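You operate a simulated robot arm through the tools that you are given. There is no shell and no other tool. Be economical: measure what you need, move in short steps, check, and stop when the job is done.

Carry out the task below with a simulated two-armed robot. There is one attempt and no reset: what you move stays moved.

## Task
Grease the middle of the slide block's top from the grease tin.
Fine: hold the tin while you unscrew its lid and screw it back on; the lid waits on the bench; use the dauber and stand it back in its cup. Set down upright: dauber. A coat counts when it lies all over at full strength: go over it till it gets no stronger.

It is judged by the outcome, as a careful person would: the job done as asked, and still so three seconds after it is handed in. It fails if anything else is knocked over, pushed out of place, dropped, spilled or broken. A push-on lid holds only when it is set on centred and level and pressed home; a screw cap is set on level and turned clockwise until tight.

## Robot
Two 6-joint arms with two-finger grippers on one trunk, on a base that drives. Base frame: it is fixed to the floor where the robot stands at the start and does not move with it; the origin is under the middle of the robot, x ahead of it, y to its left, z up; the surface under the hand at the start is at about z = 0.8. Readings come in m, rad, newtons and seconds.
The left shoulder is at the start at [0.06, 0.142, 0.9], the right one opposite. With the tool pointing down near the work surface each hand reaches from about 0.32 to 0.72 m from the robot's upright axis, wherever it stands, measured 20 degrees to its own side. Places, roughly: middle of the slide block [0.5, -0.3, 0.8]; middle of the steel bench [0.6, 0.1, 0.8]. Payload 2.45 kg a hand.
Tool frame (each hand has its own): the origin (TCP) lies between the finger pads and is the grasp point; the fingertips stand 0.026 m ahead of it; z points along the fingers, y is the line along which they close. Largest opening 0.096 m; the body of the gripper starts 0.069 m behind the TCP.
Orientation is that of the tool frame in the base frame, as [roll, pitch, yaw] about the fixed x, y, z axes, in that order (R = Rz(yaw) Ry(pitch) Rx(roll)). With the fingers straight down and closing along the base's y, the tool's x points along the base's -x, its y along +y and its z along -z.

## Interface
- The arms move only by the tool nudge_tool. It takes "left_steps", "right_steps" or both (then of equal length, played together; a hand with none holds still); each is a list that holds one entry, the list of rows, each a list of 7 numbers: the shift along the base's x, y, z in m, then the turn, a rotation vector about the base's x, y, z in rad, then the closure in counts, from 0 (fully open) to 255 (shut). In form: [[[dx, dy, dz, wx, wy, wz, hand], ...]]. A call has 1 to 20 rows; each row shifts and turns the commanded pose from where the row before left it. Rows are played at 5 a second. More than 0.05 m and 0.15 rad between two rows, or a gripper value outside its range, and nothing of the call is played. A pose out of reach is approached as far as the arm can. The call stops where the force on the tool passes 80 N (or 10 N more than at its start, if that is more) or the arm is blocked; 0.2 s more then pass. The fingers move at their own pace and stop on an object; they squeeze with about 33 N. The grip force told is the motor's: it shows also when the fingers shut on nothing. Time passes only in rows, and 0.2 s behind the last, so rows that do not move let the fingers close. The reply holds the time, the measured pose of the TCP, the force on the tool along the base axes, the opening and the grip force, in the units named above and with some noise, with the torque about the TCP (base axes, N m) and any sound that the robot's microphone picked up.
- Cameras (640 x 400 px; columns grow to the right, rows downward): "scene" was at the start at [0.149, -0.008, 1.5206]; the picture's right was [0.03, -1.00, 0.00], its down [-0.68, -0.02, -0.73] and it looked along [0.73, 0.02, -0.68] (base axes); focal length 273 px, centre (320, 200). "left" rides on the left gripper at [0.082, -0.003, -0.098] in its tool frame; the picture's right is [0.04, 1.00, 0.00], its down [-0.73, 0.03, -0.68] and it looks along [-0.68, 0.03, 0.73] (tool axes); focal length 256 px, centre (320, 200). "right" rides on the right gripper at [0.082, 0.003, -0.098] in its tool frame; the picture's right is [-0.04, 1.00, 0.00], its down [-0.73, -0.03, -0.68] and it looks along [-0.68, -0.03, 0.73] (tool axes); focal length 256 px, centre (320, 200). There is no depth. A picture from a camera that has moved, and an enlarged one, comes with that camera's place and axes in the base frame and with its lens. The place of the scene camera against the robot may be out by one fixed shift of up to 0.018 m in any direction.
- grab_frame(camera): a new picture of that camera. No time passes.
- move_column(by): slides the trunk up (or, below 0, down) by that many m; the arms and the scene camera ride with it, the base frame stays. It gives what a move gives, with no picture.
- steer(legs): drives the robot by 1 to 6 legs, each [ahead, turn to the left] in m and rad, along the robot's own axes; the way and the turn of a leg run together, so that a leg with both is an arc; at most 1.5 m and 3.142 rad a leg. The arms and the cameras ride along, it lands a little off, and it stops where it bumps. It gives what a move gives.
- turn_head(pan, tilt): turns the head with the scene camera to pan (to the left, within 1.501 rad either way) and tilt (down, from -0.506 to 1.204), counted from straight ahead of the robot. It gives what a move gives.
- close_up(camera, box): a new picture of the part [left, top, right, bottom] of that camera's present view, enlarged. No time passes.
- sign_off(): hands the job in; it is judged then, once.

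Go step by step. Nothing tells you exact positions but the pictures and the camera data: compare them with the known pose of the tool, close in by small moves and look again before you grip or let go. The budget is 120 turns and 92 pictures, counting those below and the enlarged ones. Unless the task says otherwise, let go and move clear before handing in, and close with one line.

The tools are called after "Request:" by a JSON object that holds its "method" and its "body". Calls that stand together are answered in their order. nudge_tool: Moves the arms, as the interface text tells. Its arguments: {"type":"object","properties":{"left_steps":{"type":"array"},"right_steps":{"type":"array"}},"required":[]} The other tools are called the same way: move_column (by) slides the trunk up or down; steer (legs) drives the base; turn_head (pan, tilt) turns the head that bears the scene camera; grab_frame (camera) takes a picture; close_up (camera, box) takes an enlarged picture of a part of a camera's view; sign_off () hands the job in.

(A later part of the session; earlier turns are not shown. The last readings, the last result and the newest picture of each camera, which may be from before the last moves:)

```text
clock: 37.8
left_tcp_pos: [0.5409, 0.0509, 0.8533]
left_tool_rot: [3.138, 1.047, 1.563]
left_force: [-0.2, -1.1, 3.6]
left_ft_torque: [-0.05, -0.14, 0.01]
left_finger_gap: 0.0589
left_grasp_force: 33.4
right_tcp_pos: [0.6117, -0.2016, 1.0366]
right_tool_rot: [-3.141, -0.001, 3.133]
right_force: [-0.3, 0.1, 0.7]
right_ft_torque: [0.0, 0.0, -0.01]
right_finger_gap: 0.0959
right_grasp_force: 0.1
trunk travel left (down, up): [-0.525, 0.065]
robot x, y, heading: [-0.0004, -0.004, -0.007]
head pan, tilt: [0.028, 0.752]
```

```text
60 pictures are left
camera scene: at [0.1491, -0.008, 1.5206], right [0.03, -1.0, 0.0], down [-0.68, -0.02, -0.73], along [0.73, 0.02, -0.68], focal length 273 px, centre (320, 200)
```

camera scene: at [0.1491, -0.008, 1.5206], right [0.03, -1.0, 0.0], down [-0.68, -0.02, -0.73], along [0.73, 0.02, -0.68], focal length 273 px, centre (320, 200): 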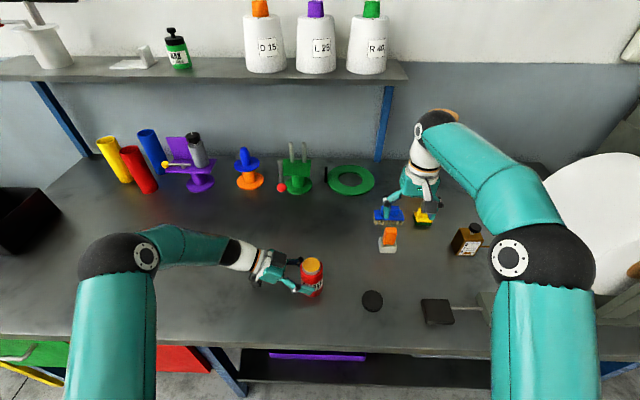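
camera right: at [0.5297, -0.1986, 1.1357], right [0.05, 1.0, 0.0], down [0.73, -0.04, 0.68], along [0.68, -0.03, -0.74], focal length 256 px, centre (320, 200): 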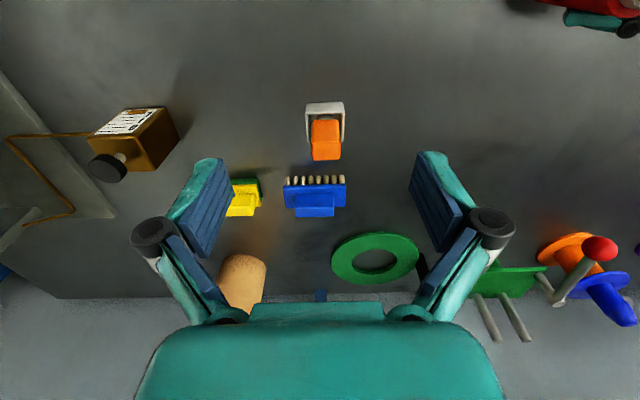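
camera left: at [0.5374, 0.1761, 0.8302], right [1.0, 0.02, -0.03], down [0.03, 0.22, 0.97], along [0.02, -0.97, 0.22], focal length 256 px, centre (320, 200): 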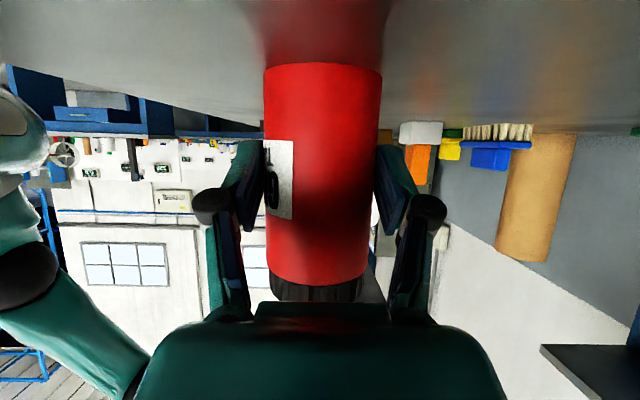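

Request:
{"method": "close_up", "body": {"camera": "right", "box": [270, 80, 380, 180]}}

Request:
{"method": "close_up", "body": {"camera": "scene", "box": [360, 200, 440, 265]}}

```text
4.00 times, centred on (325, 130) of right
camera zoom: at [0.5297, -0.1986, 1.1357], right [0.05, 1.0, 0.0], down [0.73, -0.04, 0.68], along [0.68, -0.03, -0.74], focal length 1024 px, centre (300, 480)
```

zoom: 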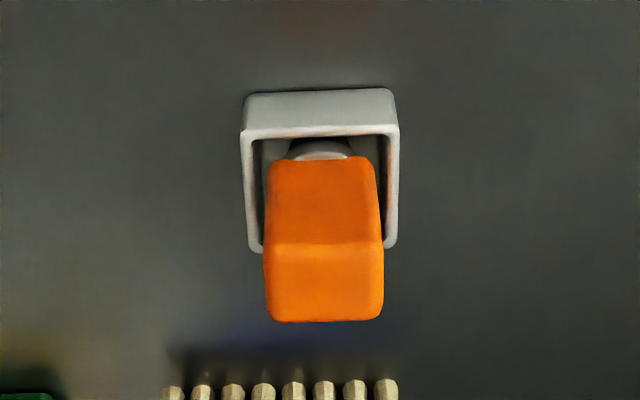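

```text
6.15 times, centred on (400, 232) of scene
camera zoom: at [0.1491, -0.008, 1.5206], right [0.03, -1.0, 0.0], down [-0.68, -0.02, -0.73], along [0.73, 0.02, -0.68], focal length 1681 px, centre (-172, 0)
```

zoom: 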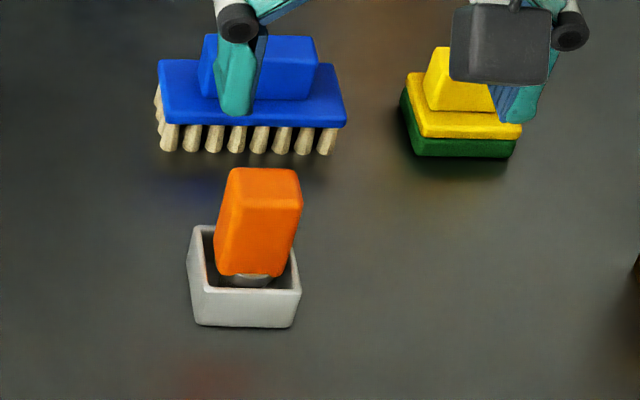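

The dauber's handle is centred at about (0.686, -0.198), spans z 0.834–0.885 and is 0.032 wide along y. I'll move above it and check reach and centring.

Request:
{"method": "nudge_tool", "body": {"right_steps": [[[0.025, 0.001, -0.02, 0, 0, 0, 0], [0.025, 0.001, -0.03, 0, 0, 0, 0], [0.0245, 0.0015, -0.03, 0, 0, 0, 0], [0, 0, -0.03, 0, 0, 0, 0], [0, 0, 0, 0, 0, 0, 0]]]}}

Request:
{"method": "grab_frame", "body": {"camera": "right"}}

Request:
{"method": "close_up", "body": {"camera": "scene", "box": [340, 180, 460, 280]}}

```text
clock: 39.0
left_tcp_pos: [0.5399, 0.0496, 0.8531]
left_tool_rot: [3.134, 1.05, 1.562]
left_force: [0.6, -0.9, 3.5]
left_ft_torque: [-0.11, -0.13, -0.01]
left_finger_gap: 0.0587
left_grasp_force: 33.2
right_tcp_pos: [0.6733, -0.1973, 0.9334]
right_tool_rot: [-3.14, -0.003, 3.135]
right_force: [-0.2, -0.1, 0.9]
right_ft_torque: [0.02, -0.01, 0.01]
right_finger_gap: 0.0959
right_grasp_force: 0.1
right hand out of reach, approached as far as the arm can: row 3, 4
trunk travel left (down, up): [-0.525, 0.065]
robot x, y, heading: [-0.0001, 0.0007, -0.002]
head pan, tilt: [0.028, 0.752]
```

```text
57 pictures are left
camera right: at [0.5909, -0.1949, 1.0314], right [0.05, 1.0, 0.0], down [0.74, -0.03, 0.68], along [0.68, -0.03, -0.74], focal length 256 px, centre (320, 200)
```

right: 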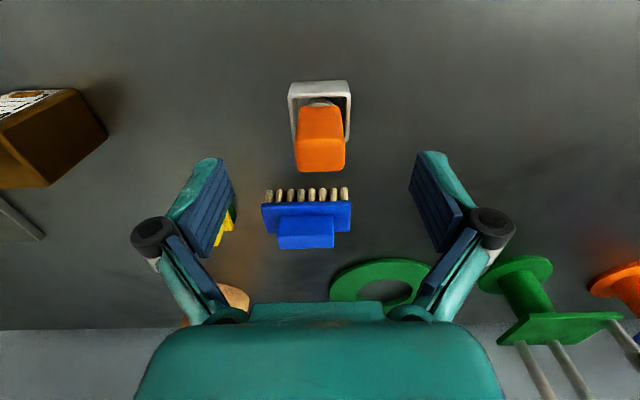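

```text
4.00 times, centred on (400, 230) of scene
camera zoom: at [0.1492, -0.0081, 1.5206], right [0.03, -1.0, 0.0], down [-0.68, -0.02, -0.73], along [0.73, 0.02, -0.68], focal length 1092 px, centre (0, 80)
```

zoom: 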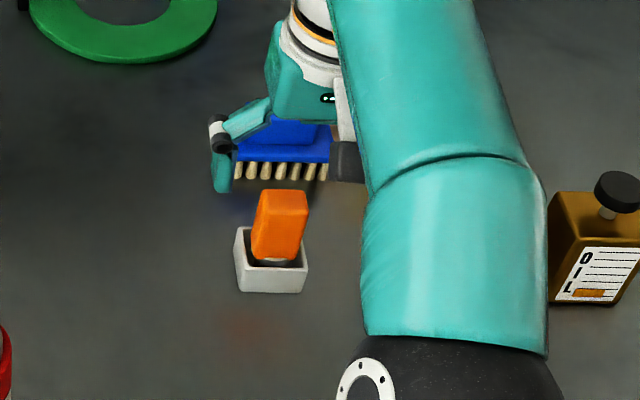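

Straight down, x 0.686 is out of reach. I'll tilt the hand 0.3 rad so the fingers point a bit forward, which gives the extra reach and still clamps the handle's flat sides.

Request:
{"method": "nudge_tool", "body": {"right_steps": [[[0, 0, 0, 0, -0.1, 0, 0], [0, 0, 0, 0, -0.1, 0, 0], [0, 0, 0, 0, -0.1, 0, 0], [0, 0, 0, 0, 0, 0, 0], [0, 0, 0, 0, 0, 0, 0]]]}}

Request:
{"method": "grab_frame", "body": {"camera": "right"}}

```text
clock: 40.2
left_tcp_pos: [0.5414, 0.051, 0.8528]
left_tool_rot: [3.137, 1.05, 1.561]
left_force: [1.9, -0.8, 3.6]
left_ft_torque: [-0.12, -0.22, -0.05]
left_finger_gap: 0.0587
left_grasp_force: 33.3
right_tcp_pos: [0.7378, -0.1968, 0.944]
right_tool_rot: [3.141, 0.298, 3.135]
right_force: [-0.2, -0.7, 0.2]
right_ft_torque: [-0.03, 0.03, -0.02]
right_finger_gap: 0.096
right_grasp_force: 0.1
right hand out of reach, approached as far as the arm can: row 1, 2, 3
trunk travel left (down, up): [-0.525, 0.065]
robot x, y, heading: [-0.0017, 0.0018, 0.0]
head pan, tilt: [0.028, 0.752]
```

```text
55 pictures are left
camera right: at [0.6309, -0.1945, 1.0145], right [0.04, 1.0, 0.01], down [0.5, -0.03, 0.86], along [0.86, -0.03, -0.5], focal length 256 px, centre (320, 200)
```

right: 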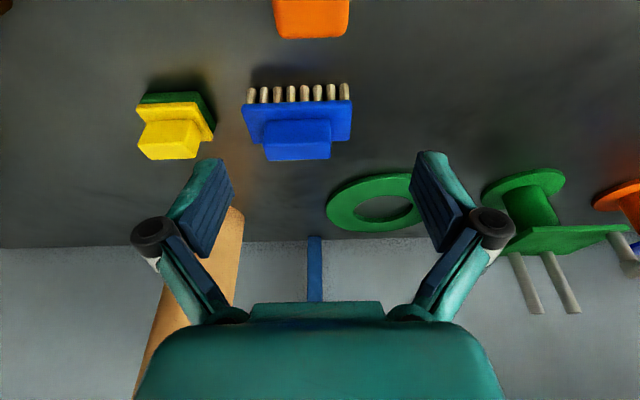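

The tilt was reached but the tool swung forward to x 0.738. I'll bring it back over the handle.

Request:
{"method": "nudge_tool", "body": {"right_steps": [[[-0.026, -0.001, 0, 0, 0, 0, 0], [-0.026, 0, 0, 0, 0, 0, 0], [0, 0, 0, 0, 0, 0, 0]]]}}

Request:
{"method": "grab_frame", "body": {"camera": "right"}}

```text
clock: 41.0
left_tcp_pos: [0.5402, 0.0502, 0.8518]
left_tool_rot: [3.136, 1.049, 1.562]
left_force: [1.5, -0.2, 4.1]
left_ft_torque: [-0.12, -0.22, 0.0]
left_finger_gap: 0.059
left_grasp_force: 32.3
right_tcp_pos: [0.7355, -0.1979, 0.9555]
right_tool_rot: [3.139, 0.298, 3.134]
right_force: [-0.4, 0.6, -0.1]
right_ft_torque: [-0.01, -0.01, -0.03]
right_finger_gap: 0.096
right_grasp_force: 0.1
right hand out of reach, approached as far as the arm can: row 1, 2
trunk travel left (down, up): [-0.525, 0.065]
robot x, y, heading: [0.0007, -0.0011, -0.001]
head pan, tilt: [0.028, 0.752]
```

```text
54 pictures are left
camera right: at [0.6291, -0.1954, 1.0241], right [0.04, 1.0, 0.01], down [0.5, -0.03, 0.86], along [0.86, -0.03, -0.5], focal length 256 px, centre (320, 200)
```

right: 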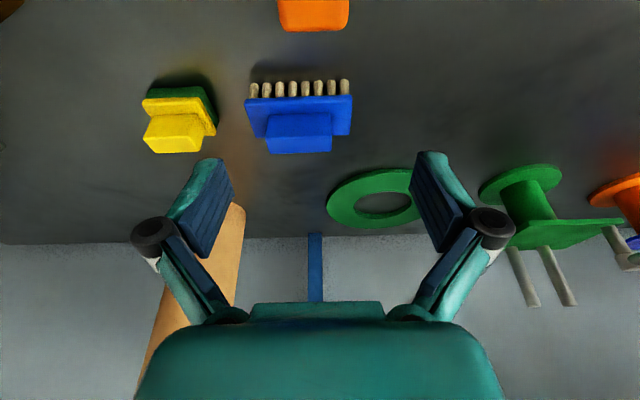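

The arm's solver appears stuck near full stretch. I'll rise and draw back to get into comfortable range, then see the pose.

Request:
{"method": "nudge_tool", "body": {"right_steps": [[[-0.03, 0, 0.03, 0, 0, 0, 0], [-0.03, 0, 0.03, 0, 0, 0, 0], [-0.03, 0, 0.03, 0, 0, 0, 0], [0, 0, 0, 0, 0, 0, 0], [0, 0, 0, 0, 0, 0, 0]]]}}

```text
clock: 42.2
left_tcp_pos: [0.5406, 0.0518, 0.8528]
left_tool_rot: [3.137, 1.049, 1.562]
left_force: [-2.3, 1.8, 4.4]
left_ft_torque: [-0.03, -0.09, 0.0]
left_finger_gap: 0.059
left_grasp_force: 33.1
right_tcp_pos: [0.7044, -0.1982, 1.0616]
right_tool_rot: [3.14, 0.297, 3.135]
right_force: [0.0, 0.1, -0.1]
right_ft_torque: [-0.01, -0.03, -0.01]
right_finger_gap: 0.0959
right_grasp_force: 0.1
right hand out of reach, approached as far as the arm can: row 1, 2, 3
trunk travel left (down, up): [-0.525, 0.065]
robot x, y, heading: [0.0007, -0.0004, 0.004]
head pan, tilt: [0.028, 0.752]
```

That tilt isn't usable closer in, so I'll undo it. The cleaner way is to let go of the standing jar, back the left hand off and drive the base forward about 0.07 m.

Request:
{"method": "nudge_tool", "body": {"right_steps": [[[0, 0, 0, 0, 0.1, 0, 0], [0, 0, 0, 0, 0.1, 0, 0], [0, 0, 0, 0, 0.1, 0, 0], [0, 0, 0, 0, 0, 0, 0], [0, 0, 0, 0, 0, 0, 0], [0, 0, 0, 0, 0, 0, 0], [0, 0, 0, 0, 0, 0, 0], [0, 0, 0, 0, 0, 0, 0], [0, 0, 0, 0, 0, 0, 0]]], "left_steps": [[[0, 0, 0, 0, 0, 0, 180], [0, 0, 0, 0, 0, 0, 100], [0, 0, 0, 0, 0, 0, 0], [0, 0, 0, 0, 0, 0, 0], [0, 0.026, 0.015, 0, 0, 0, 0], [0, 0.026, 0.015, 0, 0, 0, 0], [0, 0.026, 0.015, 0, 0, 0, 0], [0, 0.026, 0.03, 0, 0, 0, 0], [0, 0.026, 0.03, 0, 0, 0, 0]]]}}

Request:
{"method": "grab_frame", "body": {"camera": "scene"}}

```text
clock: 44.2
left_tcp_pos: [0.5398, 0.181, 0.9573]
left_tool_rot: [3.137, 1.048, 1.564]
left_force: [0.6, 0.5, 0.2]
left_ft_torque: [0.01, 0.03, 0.02]
left_finger_gap: 0.0961
left_grasp_force: 0.2
right_tcp_pos: [0.6231, -0.1945, 1.085]
right_tool_rot: [-3.141, -0.011, 3.137]
right_force: [-0.1, -0.3, -0.5]
right_ft_torque: [0.03, -0.01, 0.0]
right_finger_gap: 0.0961
right_grasp_force: 0.1
right hand out of reach, approached as far as the arm can: row 1, 2, 3
trunk travel left (down, up): [-0.525, 0.065]
robot x, y, heading: [-0.0027, 0.0017, 0.001]
head pan, tilt: [0.028, 0.752]
```

```text
53 pictures are left
camera scene: at [0.1489, -0.0077, 1.5206], right [0.03, -1.0, 0.0], down [-0.68, -0.02, -0.73], along [0.73, 0.02, -0.68], focal length 273 px, centre (320, 200)
```

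scene: 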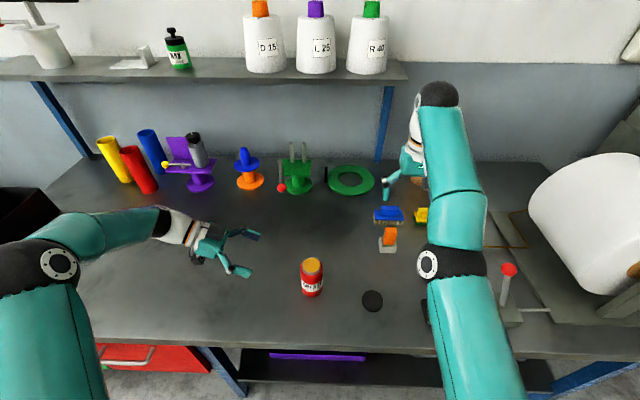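

Request:
{"method": "nudge_tool", "body": {"right_steps": [[[-0.03, 0, 0, 0, 0, 0, 0], [-0.03, 0, 0, 0, 0, 0, 0], [0, 0, 0, 0, 0, 0, 0], [0, 0, 0, 0, 0, 0, 0]]]}}

```text
clock: 45.2
left_tcp_pos: [0.5409, 0.18, 0.9567]
left_tool_rot: [3.136, 1.048, 1.564]
left_force: [-0.8, 0.0, -0.7]
left_ft_torque: [0.03, -0.04, 0.02]
left_finger_gap: 0.0957
left_grasp_force: 0.0
right_tcp_pos: [0.6168, -0.1942, 1.1006]
right_tool_rot: [3.142, -0.003, 3.137]
right_force: [-0.1, -0.5, -0.5]
right_ft_torque: [-0.04, 0.0, 0.01]
right_finger_gap: 0.0959
right_grasp_force: 0.1
right hand out of reach, approached as far as the arm can: row 1, 2
trunk travel left (down, up): [-0.525, 0.065]
robot x, y, heading: [0.0008, 0.0018, 0.001]
head pan, tilt: [0.028, 0.752]
```

Request:
{"method": "nudge_tool", "body": {"right_steps": [[[-0.03, 0, 0.03, 0, 0.1, 0, 0], [-0.03, 0, 0.03, 0, 0.1, 0, 0], [0, 0, 0.04, 0, 0, 0, 0], [0, 0, 0.04, 0, 0, 0, 0], [0, 0, 0, 0, 0, 0, 0], [0, 0, 0, 0, 0, 0, 0]]]}}

Request:
{"method": "grab_frame", "body": {"camera": "scene"}}

```text
clock: 46.6
left_tcp_pos: [0.5401, 0.1803, 0.9566]
left_tool_rot: [3.135, 1.049, 1.562]
left_force: [1.1, 0.6, 0.0]
left_ft_torque: [0.03, 0.0, 0.0]
left_finger_gap: 0.096
left_grasp_force: 0.0
right_tcp_pos: [0.5036, -0.1938, 1.1848]
right_tool_rot: [3.141, -0.197, 3.134]
right_force: [0.3, 0.3, -0.1]
right_ft_torque: [0.0, 0.03, -0.02]
right_finger_gap: 0.0963
right_grasp_force: 0.0
right hand out of reach, approached as far as the arm can: row 1, 2, 3, 4
trunk travel left (down, up): [-0.525, 0.065]
robot x, y, heading: [-0.0009, 0.0001, -0.0]
head pan, tilt: [0.028, 0.752]
```

```text
52 pictures are left
camera scene: at [0.1488, -0.008, 1.5207], right [0.03, -1.0, 0.0], down [-0.68, -0.02, -0.73], along [0.73, 0.02, -0.68], focal length 273 px, centre (320, 200)
```

scene: 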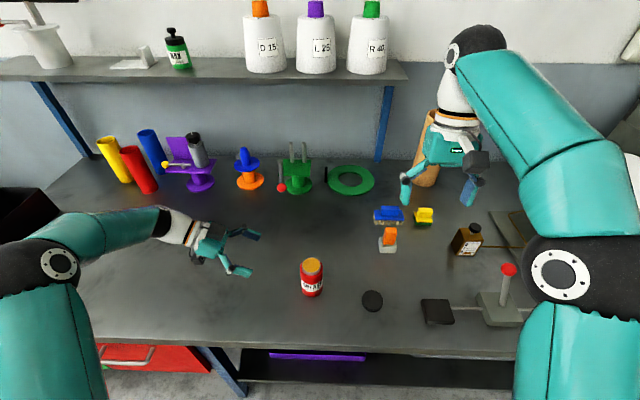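

Request:
{"method": "nudge_tool", "body": {"right_steps": [[[0, 0, 0, 0, -0.1, 0, 0], [0, 0, 0, 0, -0.1, 0, 0], [0, -0.02, 0, 0, 0, 0, 0], [0, -0.02, 0, 0, 0, 0, 0], [0, 0, 0, 0, 0, 0, 0], [0, 0, 0, 0, 0, 0, 0]]]}}

```text
clock: 48.0
left_tcp_pos: [0.5388, 0.1803, 0.9577]
left_tool_rot: [3.137, 1.048, 1.561]
left_force: [0.7, 0.4, 0.4]
left_ft_torque: [-0.04, 0.0, -0.06]
left_finger_gap: 0.0961
left_grasp_force: 0.1
right_tcp_pos: [0.5047, -0.235, 1.185]
right_tool_rot: [-3.141, -0.001, 3.135]
right_force: [-0.6, 0.4, 0.2]
right_ft_torque: [-0.02, -0.01, 0.0]
right_finger_gap: 0.096
right_grasp_force: 0.1
trunk travel left (down, up): [-0.525, 0.065]
robot x, y, heading: [-0.0012, -0.0024, 0.001]
head pan, tilt: [0.028, 0.752]
```

The arm has recovered. Both hands are clear, so I'll drive the base forward 0.07 m.

Request:
{"method": "steer", "body": {"legs": [[0.07, 0.0]]}}

Request:
{"method": "grab_frame", "body": {"camera": "scene"}}

```text
clock: 49.0
left_tcp_pos: [0.6138, 0.1807, 0.956]
left_tool_rot: [3.14, 1.049, 1.567]
left_force: [0.6, 0.1, -0.2]
left_ft_torque: [0.0, 0.06, -0.05]
left_finger_gap: 0.096
left_grasp_force: 0.0
right_tcp_pos: [0.5776, -0.2341, 1.1838]
right_tool_rot: [3.141, -0.004, 3.135]
right_force: [1.2, 0.4, 0.8]
right_ft_torque: [-0.01, 0.06, -0.01]
right_finger_gap: 0.0959
right_grasp_force: 0.0
trunk travel left (down, up): [-0.525, 0.065]
robot x, y, heading: [0.071, 0.0036, -0.001]
head pan, tilt: [0.028, 0.752]
```

```text
51 pictures are left
camera scene: at [0.2229, -0.0079, 1.5203], right [0.03, -1.0, 0.0], down [-0.68, -0.02, -0.73], along [0.73, 0.02, -0.68], focal length 273 px, centre (320, 200)
```

scene: 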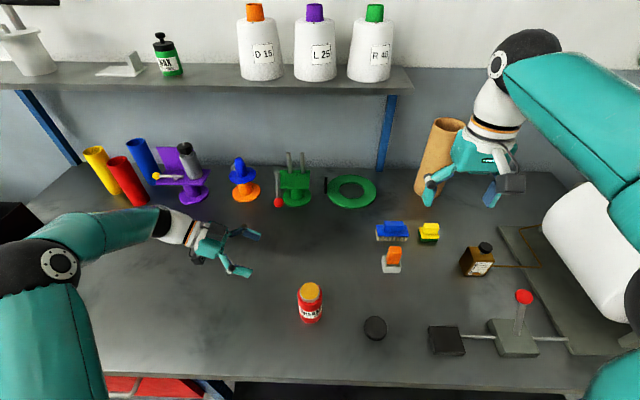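

The drive worked. I'll move the right hand over the dauber.

Request:
{"method": "nudge_tool", "body": {"right_steps": [[[0.018, 0.006, -0.033, 0, 0, 0, 0], [0.018, 0.006, -0.033, 0, 0, 0, 0], [0.018, 0.006, -0.033, 0, 0, 0, 0], [0.018, 0.006, -0.033, 0, 0, 0, 0], [0.018, 0.006, -0.033, 0, 0, 0, 0], [0.017, 0.006, -0.034, 0, 0, 0, 0], [0, 0, -0.034, 0, 0, 0, 0], [0, 0, 0, 0, 0, 0, 0]]]}}

Request:
{"method": "grab_frame", "body": {"camera": "right"}}

```text
clock: 50.8
left_tcp_pos: [0.6117, 0.18, 0.9579]
left_tool_rot: [3.136, 1.049, 1.564]
left_force: [-0.4, -0.1, -0.4]
left_ft_torque: [0.03, 0.02, -0.01]
left_finger_gap: 0.096
left_grasp_force: 0.0
right_tcp_pos: [0.6816, -0.199, 0.953]
right_tool_rot: [3.141, -0.002, 3.137]
right_force: [0.2, -0.3, 0.5]
right_ft_torque: [-0.06, 0.0, 0.0]
right_finger_gap: 0.0961
right_grasp_force: 0.0
trunk travel left (down, up): [-0.525, 0.065]
robot x, y, heading: [0.0742, 0.0021, -0.001]
head pan, tilt: [0.028, 0.752]
```

```text
50 pictures are left
camera right: at [0.5997, -0.1954, 1.0507], right [0.05, 1.0, 0.0], down [0.73, -0.03, 0.68], along [0.68, -0.03, -0.73], focal length 256 px, centre (320, 200)
```

right: 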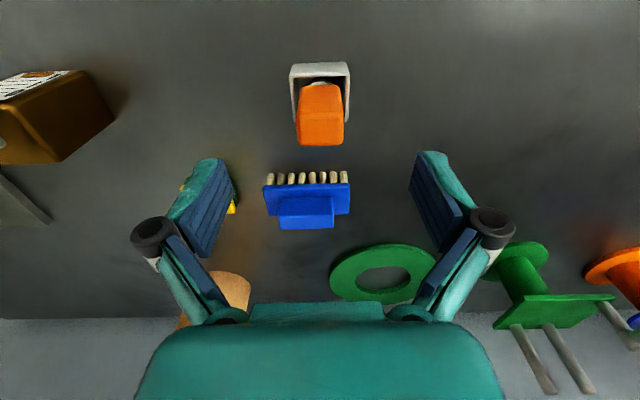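

The hand is centred in y, and the handle's centre is at x ≈ 0.687. I'll descend around it and check.

Request:
{"method": "nudge_tool", "body": {"right_steps": [[[0.003, 0, -0.03, 0, 0, 0, 0], [0.002, 0, -0.03, 0, 0, 0, 0], [0, 0, -0.024, 0, 0, 0, 0], [0, 0, 0, 0, 0, 0, 0]]]}}

Request:
{"method": "grab_frame", "body": {"camera": "right"}}

Request:
{"method": "close_up", "body": {"camera": "scene", "box": [350, 210, 450, 285]}}

```text
clock: 51.8
left_tcp_pos: [0.6108, 0.1813, 0.9582]
left_tool_rot: [3.136, 1.049, 1.563]
left_force: [1.0, 0.8, 0.0]
left_ft_torque: [0.02, 0.03, -0.03]
left_finger_gap: 0.0961
left_grasp_force: 0.0
right_tcp_pos: [0.6856, -0.1978, 0.8685]
right_tool_rot: [-3.141, -0.001, 3.136]
right_force: [0.8, 0.8, -1.2]
right_ft_torque: [-0.02, 0.04, 0.0]
right_finger_gap: 0.0959
right_grasp_force: 0.0
trunk travel left (down, up): [-0.525, 0.065]
robot x, y, heading: [0.0705, 0.0001, -0.002]
head pan, tilt: [0.028, 0.752]
```

```text
49 pictures are left
camera right: at [0.6037, -0.1953, 0.967], right [0.05, 1.0, 0.0], down [0.73, -0.03, 0.68], along [0.68, -0.03, -0.73], focal length 256 px, centre (320, 200)
```

right: 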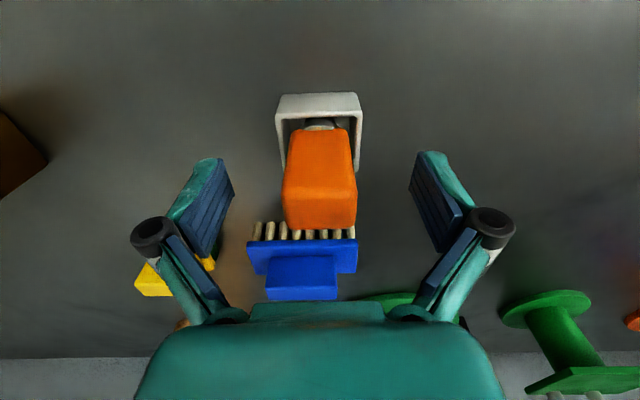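

```text
5.33 times, centred on (400, 248) of scene
camera zoom: at [0.2199, -0.0079, 1.5207], right [0.03, -1.0, 0.0], down [-0.68, -0.02, -0.73], along [0.73, 0.02, -0.68], focal length 1457 px, centre (-107, -53)
```

zoom: 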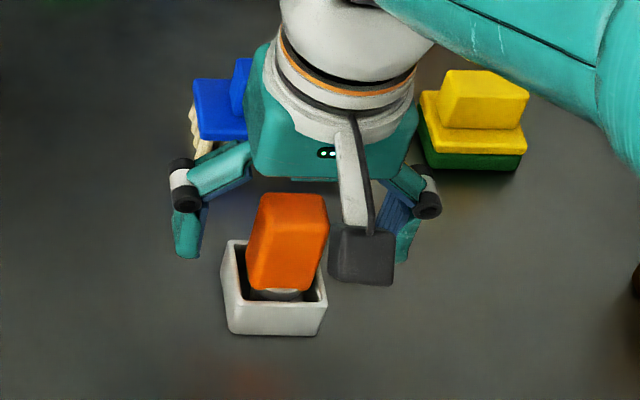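

Well centred and above the cup's rim. Closing on the handle.

Request:
{"method": "nudge_tool", "body": {"right_steps": [[[0, 0, 0, 0, 0, 0, 120], [0, 0, 0, 0, 0, 0, 255], [0, 0, 0, 0, 0, 0, 255], [0, 0, 0, 0, 0, 0, 255]]]}}

Request:
{"method": "grab_frame", "body": {"camera": "right"}}

```text
clock: 52.8
left_tcp_pos: [0.6113, 0.1805, 0.9561]
left_tool_rot: [3.138, 1.049, 1.563]
left_force: [-0.6, -0.4, 0.4]
left_ft_torque: [0.0, -0.04, -0.02]
left_finger_gap: 0.0959
left_grasp_force: 0.0
right_tcp_pos: [0.6859, -0.1973, 0.8687]
right_tool_rot: [3.14, -0.001, 3.137]
right_force: [-0.4, 0.2, 0.5]
right_ft_torque: [-0.02, 0.03, 0.01]
right_finger_gap: 0.0329
right_grasp_force: 32.8
trunk travel left (down, up): [-0.525, 0.065]
robot x, y, heading: [0.0715, -0.0022, 0.004]
head pan, tilt: [0.028, 0.752]
```

```text
47 pictures are left
camera right: at [0.604, -0.1952, 0.9671], right [0.05, 1.0, 0.0], down [0.73, -0.03, 0.68], along [0.68, -0.03, -0.74], focal length 256 px, centre (320, 200)
```

right: 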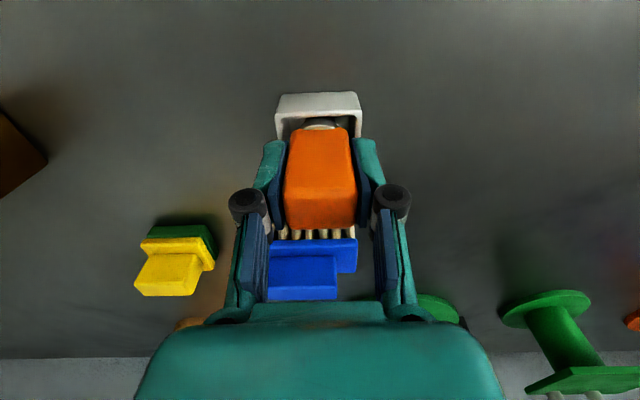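

Gripped at (0.686, -0.1975, 0.8687), which I'll remember for the return. I'll lift it straight up and look at the dauber's head.

Request:
{"method": "nudge_tool", "body": {"right_steps": [[[0, 0, 0.01, 0, 0, 0, 255], [0, 0, 0.02, 0, 0, 0, 255], [0, 0, 0.04, 0, 0, 0, 255], [0, 0, 0.04, 0, 0, 0, 255], [0, 0, 0.04, 0, 0, 0, 255], [0, 0, 0, 0, 0, 0, 255]]]}}

Request:
{"method": "close_up", "body": {"camera": "scene", "box": [340, 160, 460, 285]}}

Request:
{"method": "close_up", "body": {"camera": "right", "box": [220, 40, 420, 240]}}

Request:
{"method": "grab_frame", "body": {"camera": "left"}}

```text
clock: 54.2
left_tcp_pos: [0.6115, 0.1806, 0.9575]
left_tool_rot: [3.137, 1.05, 1.565]
left_force: [-0.6, -0.2, -0.5]
left_ft_torque: [0.05, 0.02, 0.04]
left_finger_gap: 0.096
left_grasp_force: 0.1
right_tcp_pos: [0.6868, -0.1968, 1.0174]
right_tool_rot: [-3.141, -0.001, 3.135]
right_force: [0.1, 0.4, -0.9]
right_ft_torque: [0.01, 0.02, 0.03]
right_finger_gap: 0.0328
right_grasp_force: 32.9
trunk travel left (down, up): [-0.525, 0.065]
robot x, y, heading: [0.0729, -0.0017, 0.001]
head pan, tilt: [0.028, 0.752]
```

```text
3.20 times, centred on (400, 222) of scene
camera zoom: at [0.2207, -0.008, 1.5205], right [0.03, -1.0, 0.0], down [-0.68, -0.02, -0.73], along [0.73, 0.02, -0.68], focal length 874 px, centre (64, 128)
```

zoom: 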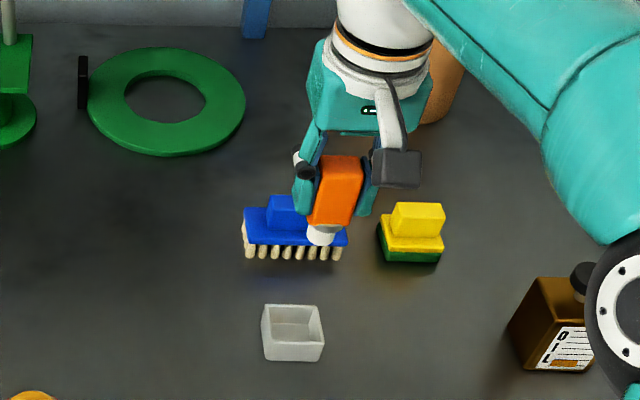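

```text
2.00 times, centred on (320, 140) of right
camera zoom: at [0.6058, -0.1948, 1.1159], right [0.05, 1.0, 0.0], down [0.73, -0.03, 0.68], along [0.68, -0.03, -0.74], focal length 512 px, centre (320, 320)
```

zoom: 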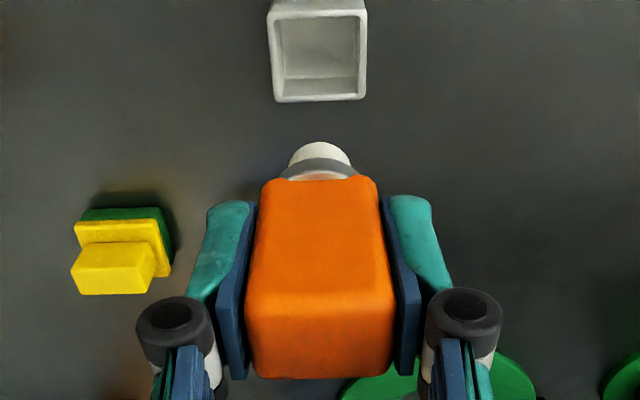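

```text
44 pictures are left
camera left: at [0.6081, 0.3061, 0.9348], right [1.0, 0.02, -0.03], down [0.03, 0.22, 0.97], along [0.02, -0.97, 0.22], focal length 256 px, centre (320, 200)
```

left: 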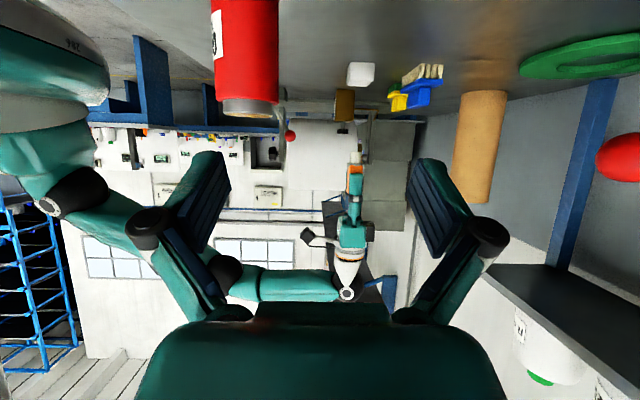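

The head is a white stub about 0.02 across, with its tip about 0.063 below the TCP. I'll carry it over above the open jar and look down.

Request:
{"method": "nudge_tool", "body": {"right_steps": [[[-0.021, 0.033, 0.003, 0, 0, 0, 255], [-0.021, 0.033, 0.003, 0, 0, 0, 255], [-0.021, 0.033, 0.003, 0, 0, 0, 255], [-0.021, 0.033, 0.003, 0, 0, 0, 255], [-0.021, 0.033, 0.003, 0, 0, 0, 255], [-0.021, 0.033, 0.003, 0, 0, 0, 255], [-0.021, 0.033, 0.003, 0, 0, 0, 255], [0, 0, 0, 0, 0, 0, 255]]]}}

Request:
{"method": "grab_frame", "body": {"camera": "right"}}

Request:
{"method": "close_up", "body": {"camera": "scene", "box": [240, 220, 400, 340]}}

Request:
{"method": "grab_frame", "body": {"camera": "left"}}

```text
clock: 56.0
left_tcp_pos: [0.6115, 0.1804, 0.9572]
left_tool_rot: [3.138, 1.049, 1.565]
left_force: [-0.9, -0.7, 0.8]
left_ft_torque: [-0.01, -0.02, -0.01]
left_finger_gap: 0.0957
left_grasp_force: 0.1
right_tcp_pos: [0.5389, 0.0327, 1.0389]
right_tool_rot: [3.141, -0.003, 3.135]
right_force: [-0.4, 0.2, 0.0]
right_ft_torque: [0.02, 0.02, -0.02]
right_finger_gap: 0.0328
right_grasp_force: 33.3
trunk travel left (down, up): [-0.525, 0.065]
robot x, y, heading: [0.0723, -0.0041, -0.002]
head pan, tilt: [0.028, 0.752]
```

```text
43 pictures are left
camera right: at [0.4586, 0.0361, 1.1375], right [0.05, 1.0, 0.0], down [0.73, -0.03, 0.68], along [0.68, -0.03, -0.74], focal length 256 px, centre (320, 200)
```

right: 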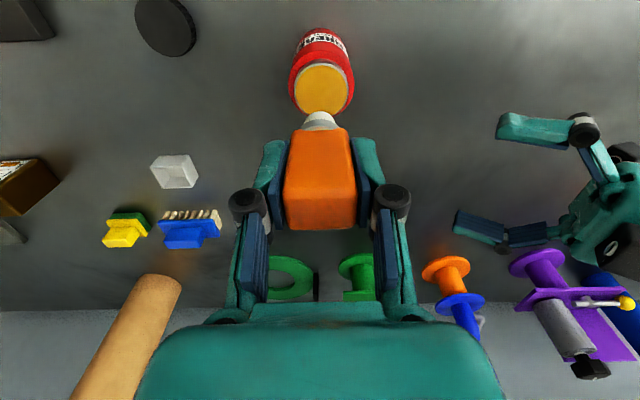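

```text
3.33 times, centred on (320, 280) of scene
camera zoom: at [0.2205, -0.0083, 1.5206], right [0.03, -1.0, 0.0], down [-0.68, -0.02, -0.73], along [0.73, 0.02, -0.68], focal length 910 px, centre (320, -67)
```

zoom: 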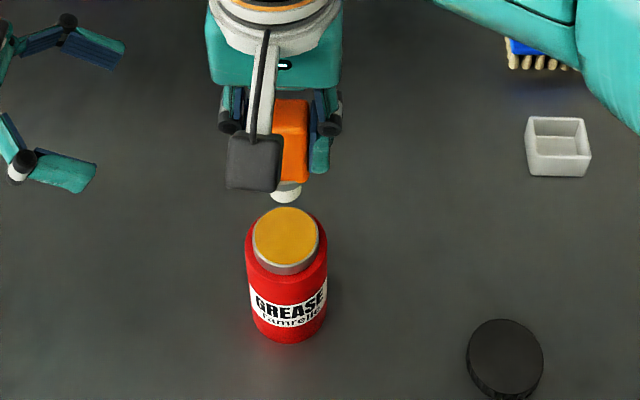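

```text
41 pictures are left
camera left: at [0.6081, 0.3059, 0.9349], right [1.0, 0.02, -0.03], down [0.03, 0.22, 0.97], along [0.02, -0.97, 0.22], focal length 256 px, centre (320, 200)
```

left: 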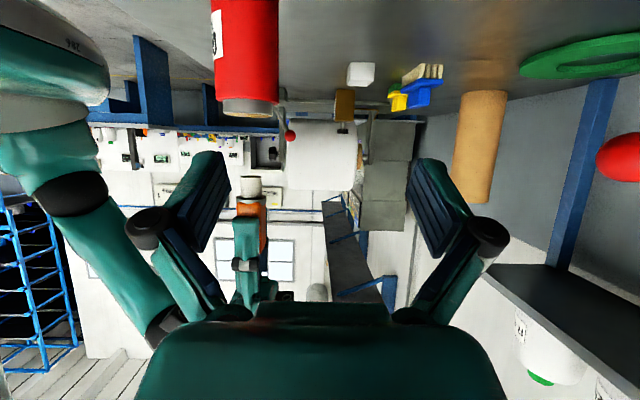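

The grease fills the neck; its surface is centred at (0.539, 0.034) at about z 0.905. I'll lower the dauber close to it.

Request:
{"method": "nudge_tool", "body": {"right_steps": [[[0, 0.001, -0.03, 0, 0, 0, 255], [0, 0, -0.025, 0, 0, 0, 255], [0, 0, -0.006, 0, 0, 0, 255], [0, 0, 0, 0, 0, 0, 255]]]}}

Request:
{"method": "close_up", "body": {"camera": "left", "box": [190, 60, 310, 200]}}

Request:
{"method": "close_up", "body": {"camera": "right", "box": [240, 40, 400, 160]}}

```text
clock: 57.0
left_tcp_pos: [0.6118, 0.1817, 0.957]
left_tool_rot: [3.136, 1.049, 1.564]
left_force: [0.2, 0.0, 0.2]
left_ft_torque: [-0.01, -0.01, 0.03]
left_finger_gap: 0.096
left_grasp_force: 0.1
right_tcp_pos: [0.5413, 0.0358, 0.9782]
right_tool_rot: [3.141, -0.002, 3.134]
right_force: [-1.3, 0.7, 0.2]
right_ft_torque: [-0.02, 0.0, -0.01]
right_finger_gap: 0.0328
right_grasp_force: 33.0
trunk travel left (down, up): [-0.525, 0.065]
robot x, y, heading: [0.0698, -0.0029, 0.003]
head pan, tilt: [0.028, 0.752]
```

```text
2.86 times, centred on (250, 130) of left
camera zoom: at [0.6078, 0.3061, 0.935], right [1.0, 0.02, -0.03], down [0.03, 0.22, 0.97], along [0.02, -0.97, 0.22], focal length 731 px, centre (520, 400)
```

zoom: 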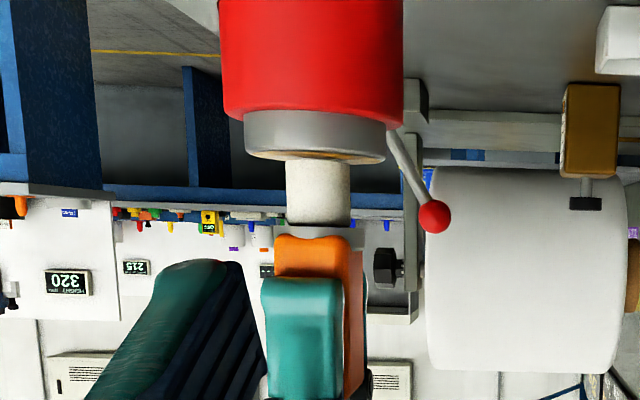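

```text
3.33 times, centred on (320, 100) of right
camera zoom: at [0.4584, 0.037, 1.077], right [0.05, 1.0, 0.0], down [0.73, -0.03, 0.68], along [0.68, -0.03, -0.73], focal length 853 px, centre (320, 533)
```

zoom: 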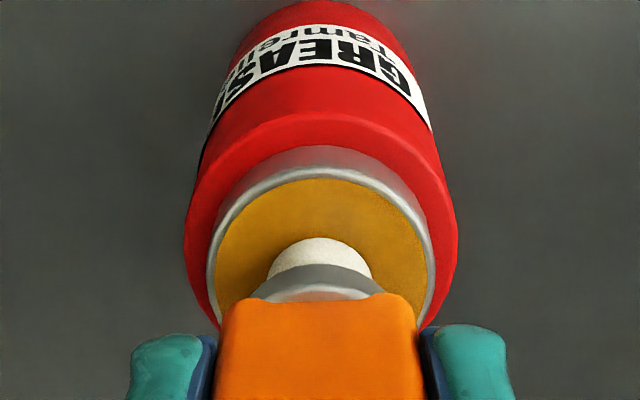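

The tip is right at the rim, centred. I'll lower gently into the grease with small steps and watch the force.

Request:
{"method": "nudge_tool", "body": {"right_steps": [[[-0.001, -0.001, -0.002, 0, 0, 0, 255], [0, 0, -0.002, 0, 0, 0, 255], [0, 0, -0.002, 0, 0, 0, 255], [0, 0, 0, 0, 0, 0, 255]]]}}

Request:
{"method": "close_up", "body": {"camera": "left", "box": [190, 60, 310, 200]}}

```text
clock: 58.0
left_tcp_pos: [0.6096, 0.1812, 0.9587]
left_tool_rot: [3.132, 1.049, 1.56]
left_force: [-0.6, -0.3, 0.6]
left_ft_torque: [-0.01, -0.01, -0.02]
left_finger_gap: 0.096
left_grasp_force: 0.0
right_tcp_pos: [0.5385, 0.0335, 0.9747]
right_tool_rot: [3.139, 0.004, 3.135]
right_force: [-0.7, -1.2, 26.3]
right_ft_torque: [-0.03, -0.08, 0.01]
right_finger_gap: 0.033
right_grasp_force: 33.7
trunk travel left (down, up): [-0.525, 0.065]
robot x, y, heading: [0.0715, 0.0004, -0.006]
head pan, tilt: [0.028, 0.752]
```

```text
2.86 times, centred on (250, 130) of left
camera zoom: at [0.6063, 0.306, 0.9364], right [1.0, 0.02, -0.03], down [0.03, 0.22, 0.97], along [0.02, -0.97, 0.22], focal length 731 px, centre (520, 400)
```

zoom: 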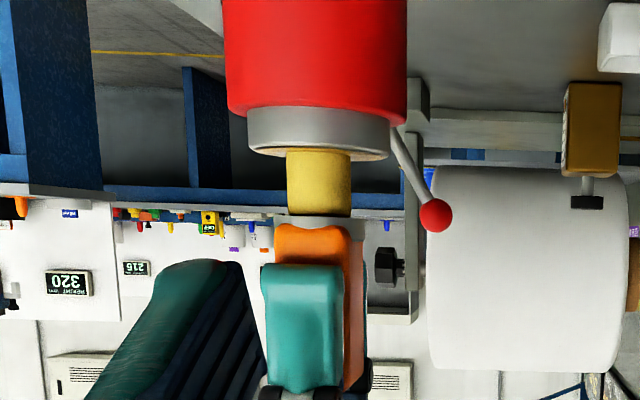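

The head has taken grease (now yellow), with contact at TCP z ≈ 0.975. I'll lift it and carry it over to the slide block.

Request:
{"method": "nudge_tool", "body": {"right_steps": [[[0, 0, 0.01, 0, 0, 0, 255], [0, 0, 0.02, 0, 0, 0, 255], [-0.007, -0.037, 0, 0, 0, 0, 255], [-0.007, -0.037, 0, 0, 0, 0, 255], [-0.007, -0.037, 0, 0, 0, 0, 255], [-0.007, -0.037, 0, 0, 0, 0, 255], [-0.007, -0.037, -0.005, 0, 0, 0, 255], [-0.007, -0.037, -0.01, 0, 0, 0, 255], [-0.007, -0.037, -0.01, 0, 0, 0, 255], [-0.007, -0.037, -0.01, 0, 0, 0, 255], [-0.007, -0.037, -0.01, 0, 0, 0, 255], [0, 0, 0, 0, 0, 0, 255]]]}}

Request:
{"method": "grab_frame", "body": {"camera": "right"}}

Request:
{"method": "close_up", "body": {"camera": "scene", "box": [400, 260, 560, 380]}}

```text
clock: 60.6
left_tcp_pos: [0.6098, 0.181, 0.9571]
left_tool_rot: [3.135, 1.05, 1.563]
left_force: [-0.1, 0.0, 0.5]
left_ft_torque: [0.06, 0.02, -0.03]
left_finger_gap: 0.0961
left_grasp_force: 0.0
right_tcp_pos: [0.4751, -0.3001, 0.9572]
right_tool_rot: [-3.141, -0.001, 3.136]
right_force: [-0.5, 0.5, -0.4]
right_ft_torque: [-0.01, -0.01, 0.05]
right_finger_gap: 0.0329
right_grasp_force: 33.4
trunk travel left (down, up): [-0.525, 0.065]
robot x, y, heading: [0.0698, 0.0003, -0.003]
head pan, tilt: [0.028, 0.752]
```

```text
37 pictures are left
camera right: at [0.3945, -0.2972, 1.0562], right [0.05, 1.0, 0.0], down [0.73, -0.03, 0.68], along [0.68, -0.03, -0.73], focal length 256 px, centre (320, 200)
```

right: 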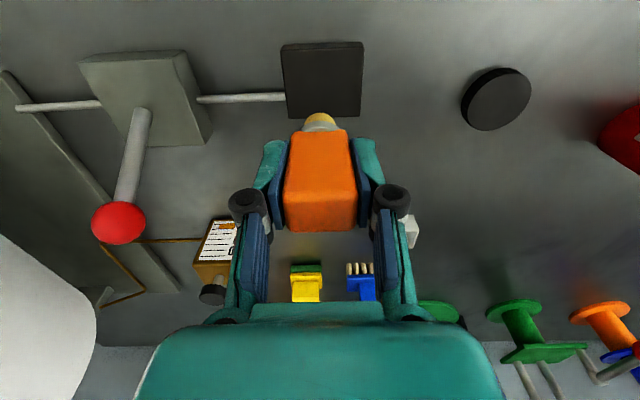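

```text
3.33 times, centred on (480, 320) of scene
camera zoom: at [0.2201, -0.0076, 1.5206], right [0.03, -1.0, 0.0], down [-0.68, -0.02, -0.73], along [0.73, 0.02, -0.68], focal length 910 px, centre (-213, -200)
```

zoom: 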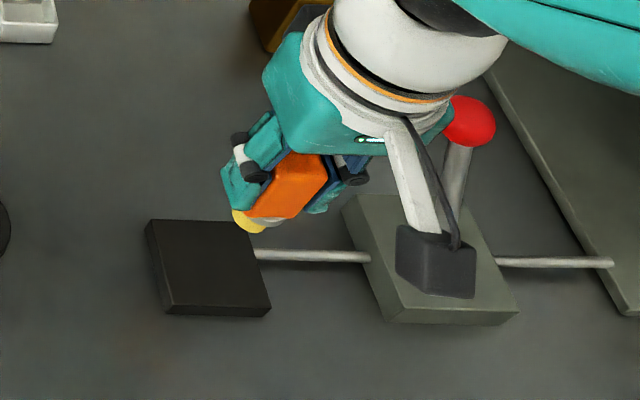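

The block's top is about 0.065 square, centred near (0.4765, -0.2985). I'll lower the dauber close to its middle.

Request:
{"method": "nudge_tool", "body": {"right_steps": [[[0.0015, 0.0015, -0.03, 0, 0, 0, 255], [0, 0, -0.03, 0, 0, 0, 255], [0, 0, -0.008, 0, 0, 0, 255], [0, 0, 0, 0, 0, 0, 255]]]}}

Request:
{"method": "close_up", "body": {"camera": "right", "box": [240, 40, 400, 160]}}

Request:
{"method": "close_up", "body": {"camera": "scene", "box": [410, 290, 510, 360]}}

```text
clock: 61.6
left_tcp_pos: [0.6107, 0.1808, 0.9581]
left_tool_rot: [3.136, 1.048, 1.562]
left_force: [1.3, -0.5, 0.2]
left_ft_torque: [0.0, 0.01, 0.02]
left_finger_gap: 0.0959
left_grasp_force: 0.2
right_tcp_pos: [0.4775, -0.2988, 0.8906]
right_tool_rot: [-3.141, 0.0, 3.136]
right_force: [-1.0, 0.7, -0.5]
right_ft_torque: [-0.01, -0.01, 0.01]
right_finger_gap: 0.033
right_grasp_force: 33.1
trunk travel left (down, up): [-0.525, 0.065]
robot x, y, heading: [0.0668, -0.003, -0.003]
head pan, tilt: [0.028, 0.752]
```

```text
3.33 times, centred on (320, 100) of right
camera zoom: at [0.3955, -0.2956, 0.9881], right [0.05, 1.0, 0.0], down [0.73, -0.03, 0.68], along [0.68, -0.03, -0.73], focal length 853 px, centre (320, 533)
```

zoom: 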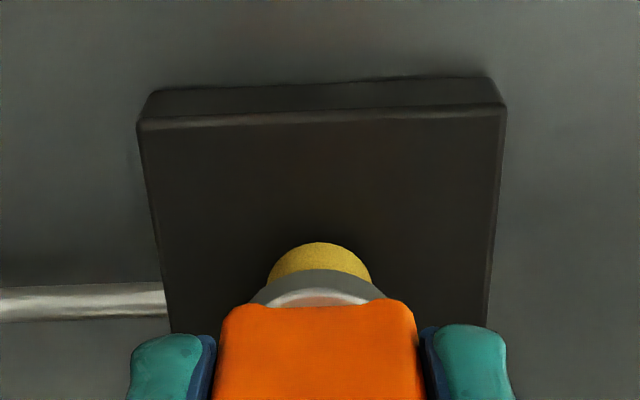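

```text
5.71 times, centred on (460, 325) of scene
camera zoom: at [0.22, -0.008, 1.5206], right [0.03, -1.0, 0.0], down [-0.68, -0.02, -0.73], along [0.73, 0.02, -0.68], focal length 1561 px, centre (-480, -514)
```

zoom: 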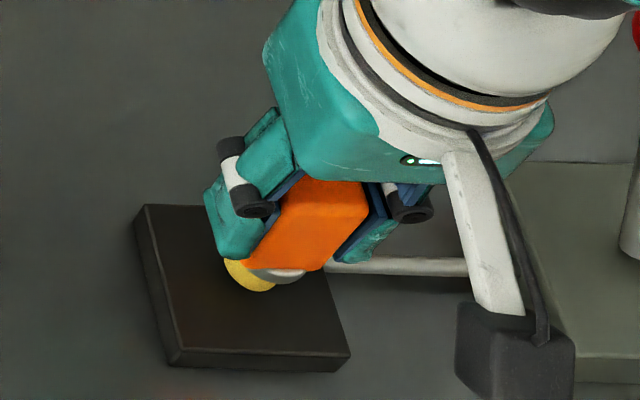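

Centre refined to about (0.479, -0.298), with the top near z 0.818. Now press down gently.

Request:
{"method": "nudge_tool", "body": {"right_steps": [[[0.001, 0.001, -0.004, 0, 0, 0, 255], [0, 0, -0.002, 0, 0, 0, 255], [0, 0, -0.002, 0, 0, 0, 255], [0, 0, 0, 0, 0, 0, 255]]]}}

```text
clock: 62.6
left_tcp_pos: [0.61, 0.1813, 0.9591]
left_tool_rot: [3.135, 1.05, 1.56]
left_force: [0.5, 0.6, 1.1]
left_ft_torque: [0.01, 0.02, -0.03]
left_finger_gap: 0.0961
left_grasp_force: 0.1
right_tcp_pos: [0.478, -0.297, 0.883]
right_tool_rot: [-3.141, 0.002, 3.134]
right_force: [-0.9, -1.6, 20.6]
right_ft_torque: [-0.07, 0.03, 0.0]
right_finger_gap: 0.033
right_grasp_force: 32.7
trunk travel left (down, up): [-0.525, 0.065]
robot x, y, heading: [0.0716, 0.0014, 0.003]
head pan, tilt: [0.028, 0.752]
```

Contact is at about TCP z 0.884. I'll lift and look at the print it left.

Request:
{"method": "nudge_tool", "body": {"right_steps": [[[0, 0, 0.01, 0, 0, 0, 255], [0.03, 0, 0.04, 0, 0, 0, 255], [0.03, 0, 0.03, 0, 0, 0, 255], [0, 0, 0, 0, 0, 0, 255]]]}}

Request:
{"method": "close_up", "body": {"camera": "right", "box": [240, 0, 400, 130]}}

Request:
{"method": "close_up", "body": {"camera": "scene", "box": [410, 290, 510, 360]}}

```text
clock: 63.6
left_tcp_pos: [0.6118, 0.1808, 0.9581]
left_tool_rot: [3.137, 1.048, 1.563]
left_force: [-0.5, 0.4, -0.3]
left_ft_torque: [0.01, -0.02, 0.01]
left_finger_gap: 0.096
left_grasp_force: 0.1
right_tcp_pos: [0.5368, -0.2959, 0.9616]
right_tool_rot: [3.141, -0.001, 3.136]
right_force: [0.9, -0.2, -0.6]
right_ft_torque: [-0.01, -0.01, 0.0]
right_finger_gap: 0.0328
right_grasp_force: 33.2
trunk travel left (down, up): [-0.525, 0.065]
robot x, y, heading: [0.0704, -0.0022, 0.002]
head pan, tilt: [0.028, 0.752]
```

```text
3.08 times, centred on (320, 65) of right
camera zoom: at [0.456, -0.294, 1.06], right [0.05, 1.0, 0.0], down [0.73, -0.03, 0.68], along [0.68, -0.03, -0.74], focal length 788 px, centre (320, 615)
```

zoom: 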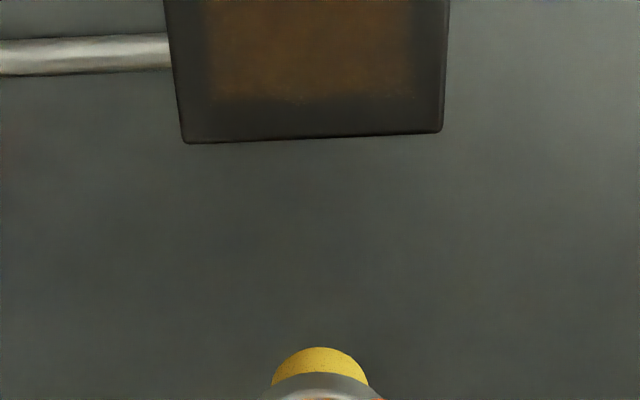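

```text
5.71 times, centred on (460, 325) of scene
camera zoom: at [0.2196, -0.0081, 1.5207], right [0.03, -1.0, 0.0], down [-0.68, -0.02, -0.73], along [0.73, 0.02, -0.68], focal length 1561 px, centre (-480, -514)
```

zoom: 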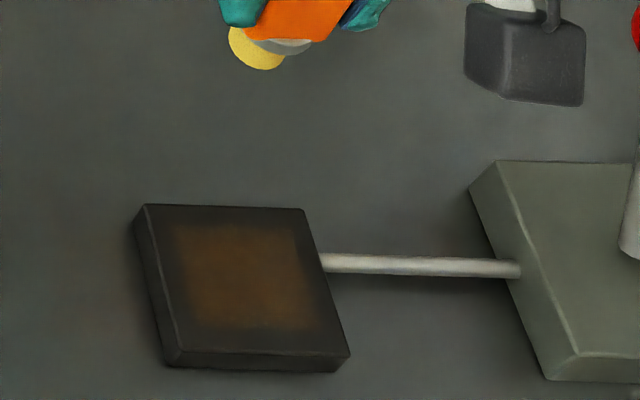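

A square patch in the middle took a faint coat. I'll sweep over it with light pressure to strengthen it, then look again.

Request:
{"method": "nudge_tool", "body": {"right_steps": [[[-0.036, -0.008, -0.03, 0, 0, 0, 255], [-0.036, -0.008, -0.03, 0, 0, 0, 255], [0, 0, -0.012, 0, 0, 0, 255], [0, 0, -0.006, 0, 0, 0, 255], [0, 0.014, 0, 0, 0, 0, 255], [0, 0.014, 0, 0, 0, 0, 255], [0.014, 0, 0, 0, 0, 0, 255], [0, -0.014, 0, 0, 0, 0, 255], [0, -0.014, 0, 0, 0, 0, 255], [0.014, 0, 0, 0, 0, 0, 255], [0, 0.014, 0, 0, 0, 0, 255], [0, 0.014, 0, 0, 0, 0, 255], [-0.014, -0.014, 0, 0, 0, 0, 255], [0, 0, 0, 0, 0, 0, 255]]]}}

Request:
{"method": "nudge_tool", "body": {"right_steps": [[[0, 0, 0.01, 0, 0, 0, 255], [0.03, 0, 0.04, 0, 0, 0, 255], [0.03, 0, 0.03, 0, 0, 0, 255], [0, 0, 0, 0, 0, 0, 255]]]}}

Request:
{"method": "close_up", "body": {"camera": "scene", "box": [410, 290, 510, 360]}}

```text
clock: 66.6
left_tcp_pos: [0.6114, 0.1807, 0.9574]
left_tool_rot: [3.137, 1.049, 1.563]
left_force: [-0.6, 0.9, 0.2]
left_ft_torque: [-0.01, -0.01, 0.0]
left_finger_gap: 0.0962
left_grasp_force: 0.0
right_tcp_pos: [0.4808, -0.2997, 0.8837]
right_tool_rot: [3.14, -0.002, 3.136]
right_force: [-0.3, 0.3, -0.2]
right_ft_torque: [0.03, 0.01, 0.0]
right_finger_gap: 0.0331
right_grasp_force: 32.8
trunk travel left (down, up): [-0.525, 0.065]
robot x, y, heading: [0.0709, -0.0013, -0.0]
head pan, tilt: [0.028, 0.752]
```

```text
clock: 67.6
left_tcp_pos: [0.6115, 0.1809, 0.9576]
left_tool_rot: [3.137, 1.048, 1.561]
left_force: [-0.2, -0.5, -0.7]
left_ft_torque: [-0.02, 0.0, 0.02]
left_finger_gap: 0.0959
left_grasp_force: 0.1
right_tcp_pos: [0.5408, -0.2977, 0.9645]
right_tool_rot: [3.139, -0.001, 3.135]
right_force: [-1.1, 0.3, -0.5]
right_ft_torque: [0.0, 0.0, -0.01]
right_finger_gap: 0.0327
right_grasp_force: 33.0
trunk travel left (down, up): [-0.525, 0.065]
robot x, y, heading: [0.0675, -0.0025, -0.001]
head pan, tilt: [0.028, 0.752]
```

```text
5.71 times, centred on (460, 325) of scene
camera zoom: at [0.2197, -0.0081, 1.5207], right [0.03, -1.0, 0.0], down [-0.68, -0.02, -0.73], along [0.73, 0.02, -0.68], focal length 1561 px, centre (-480, -514)
```

zoom: 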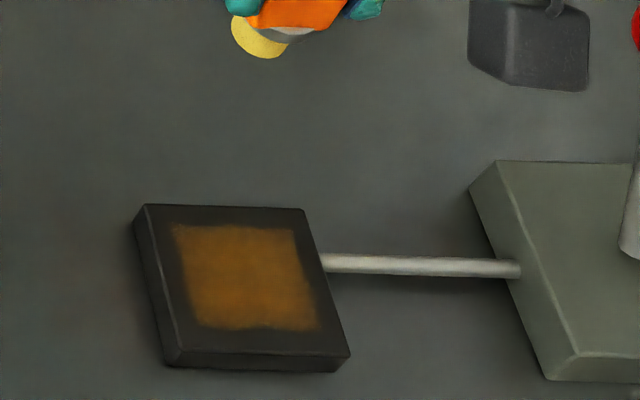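

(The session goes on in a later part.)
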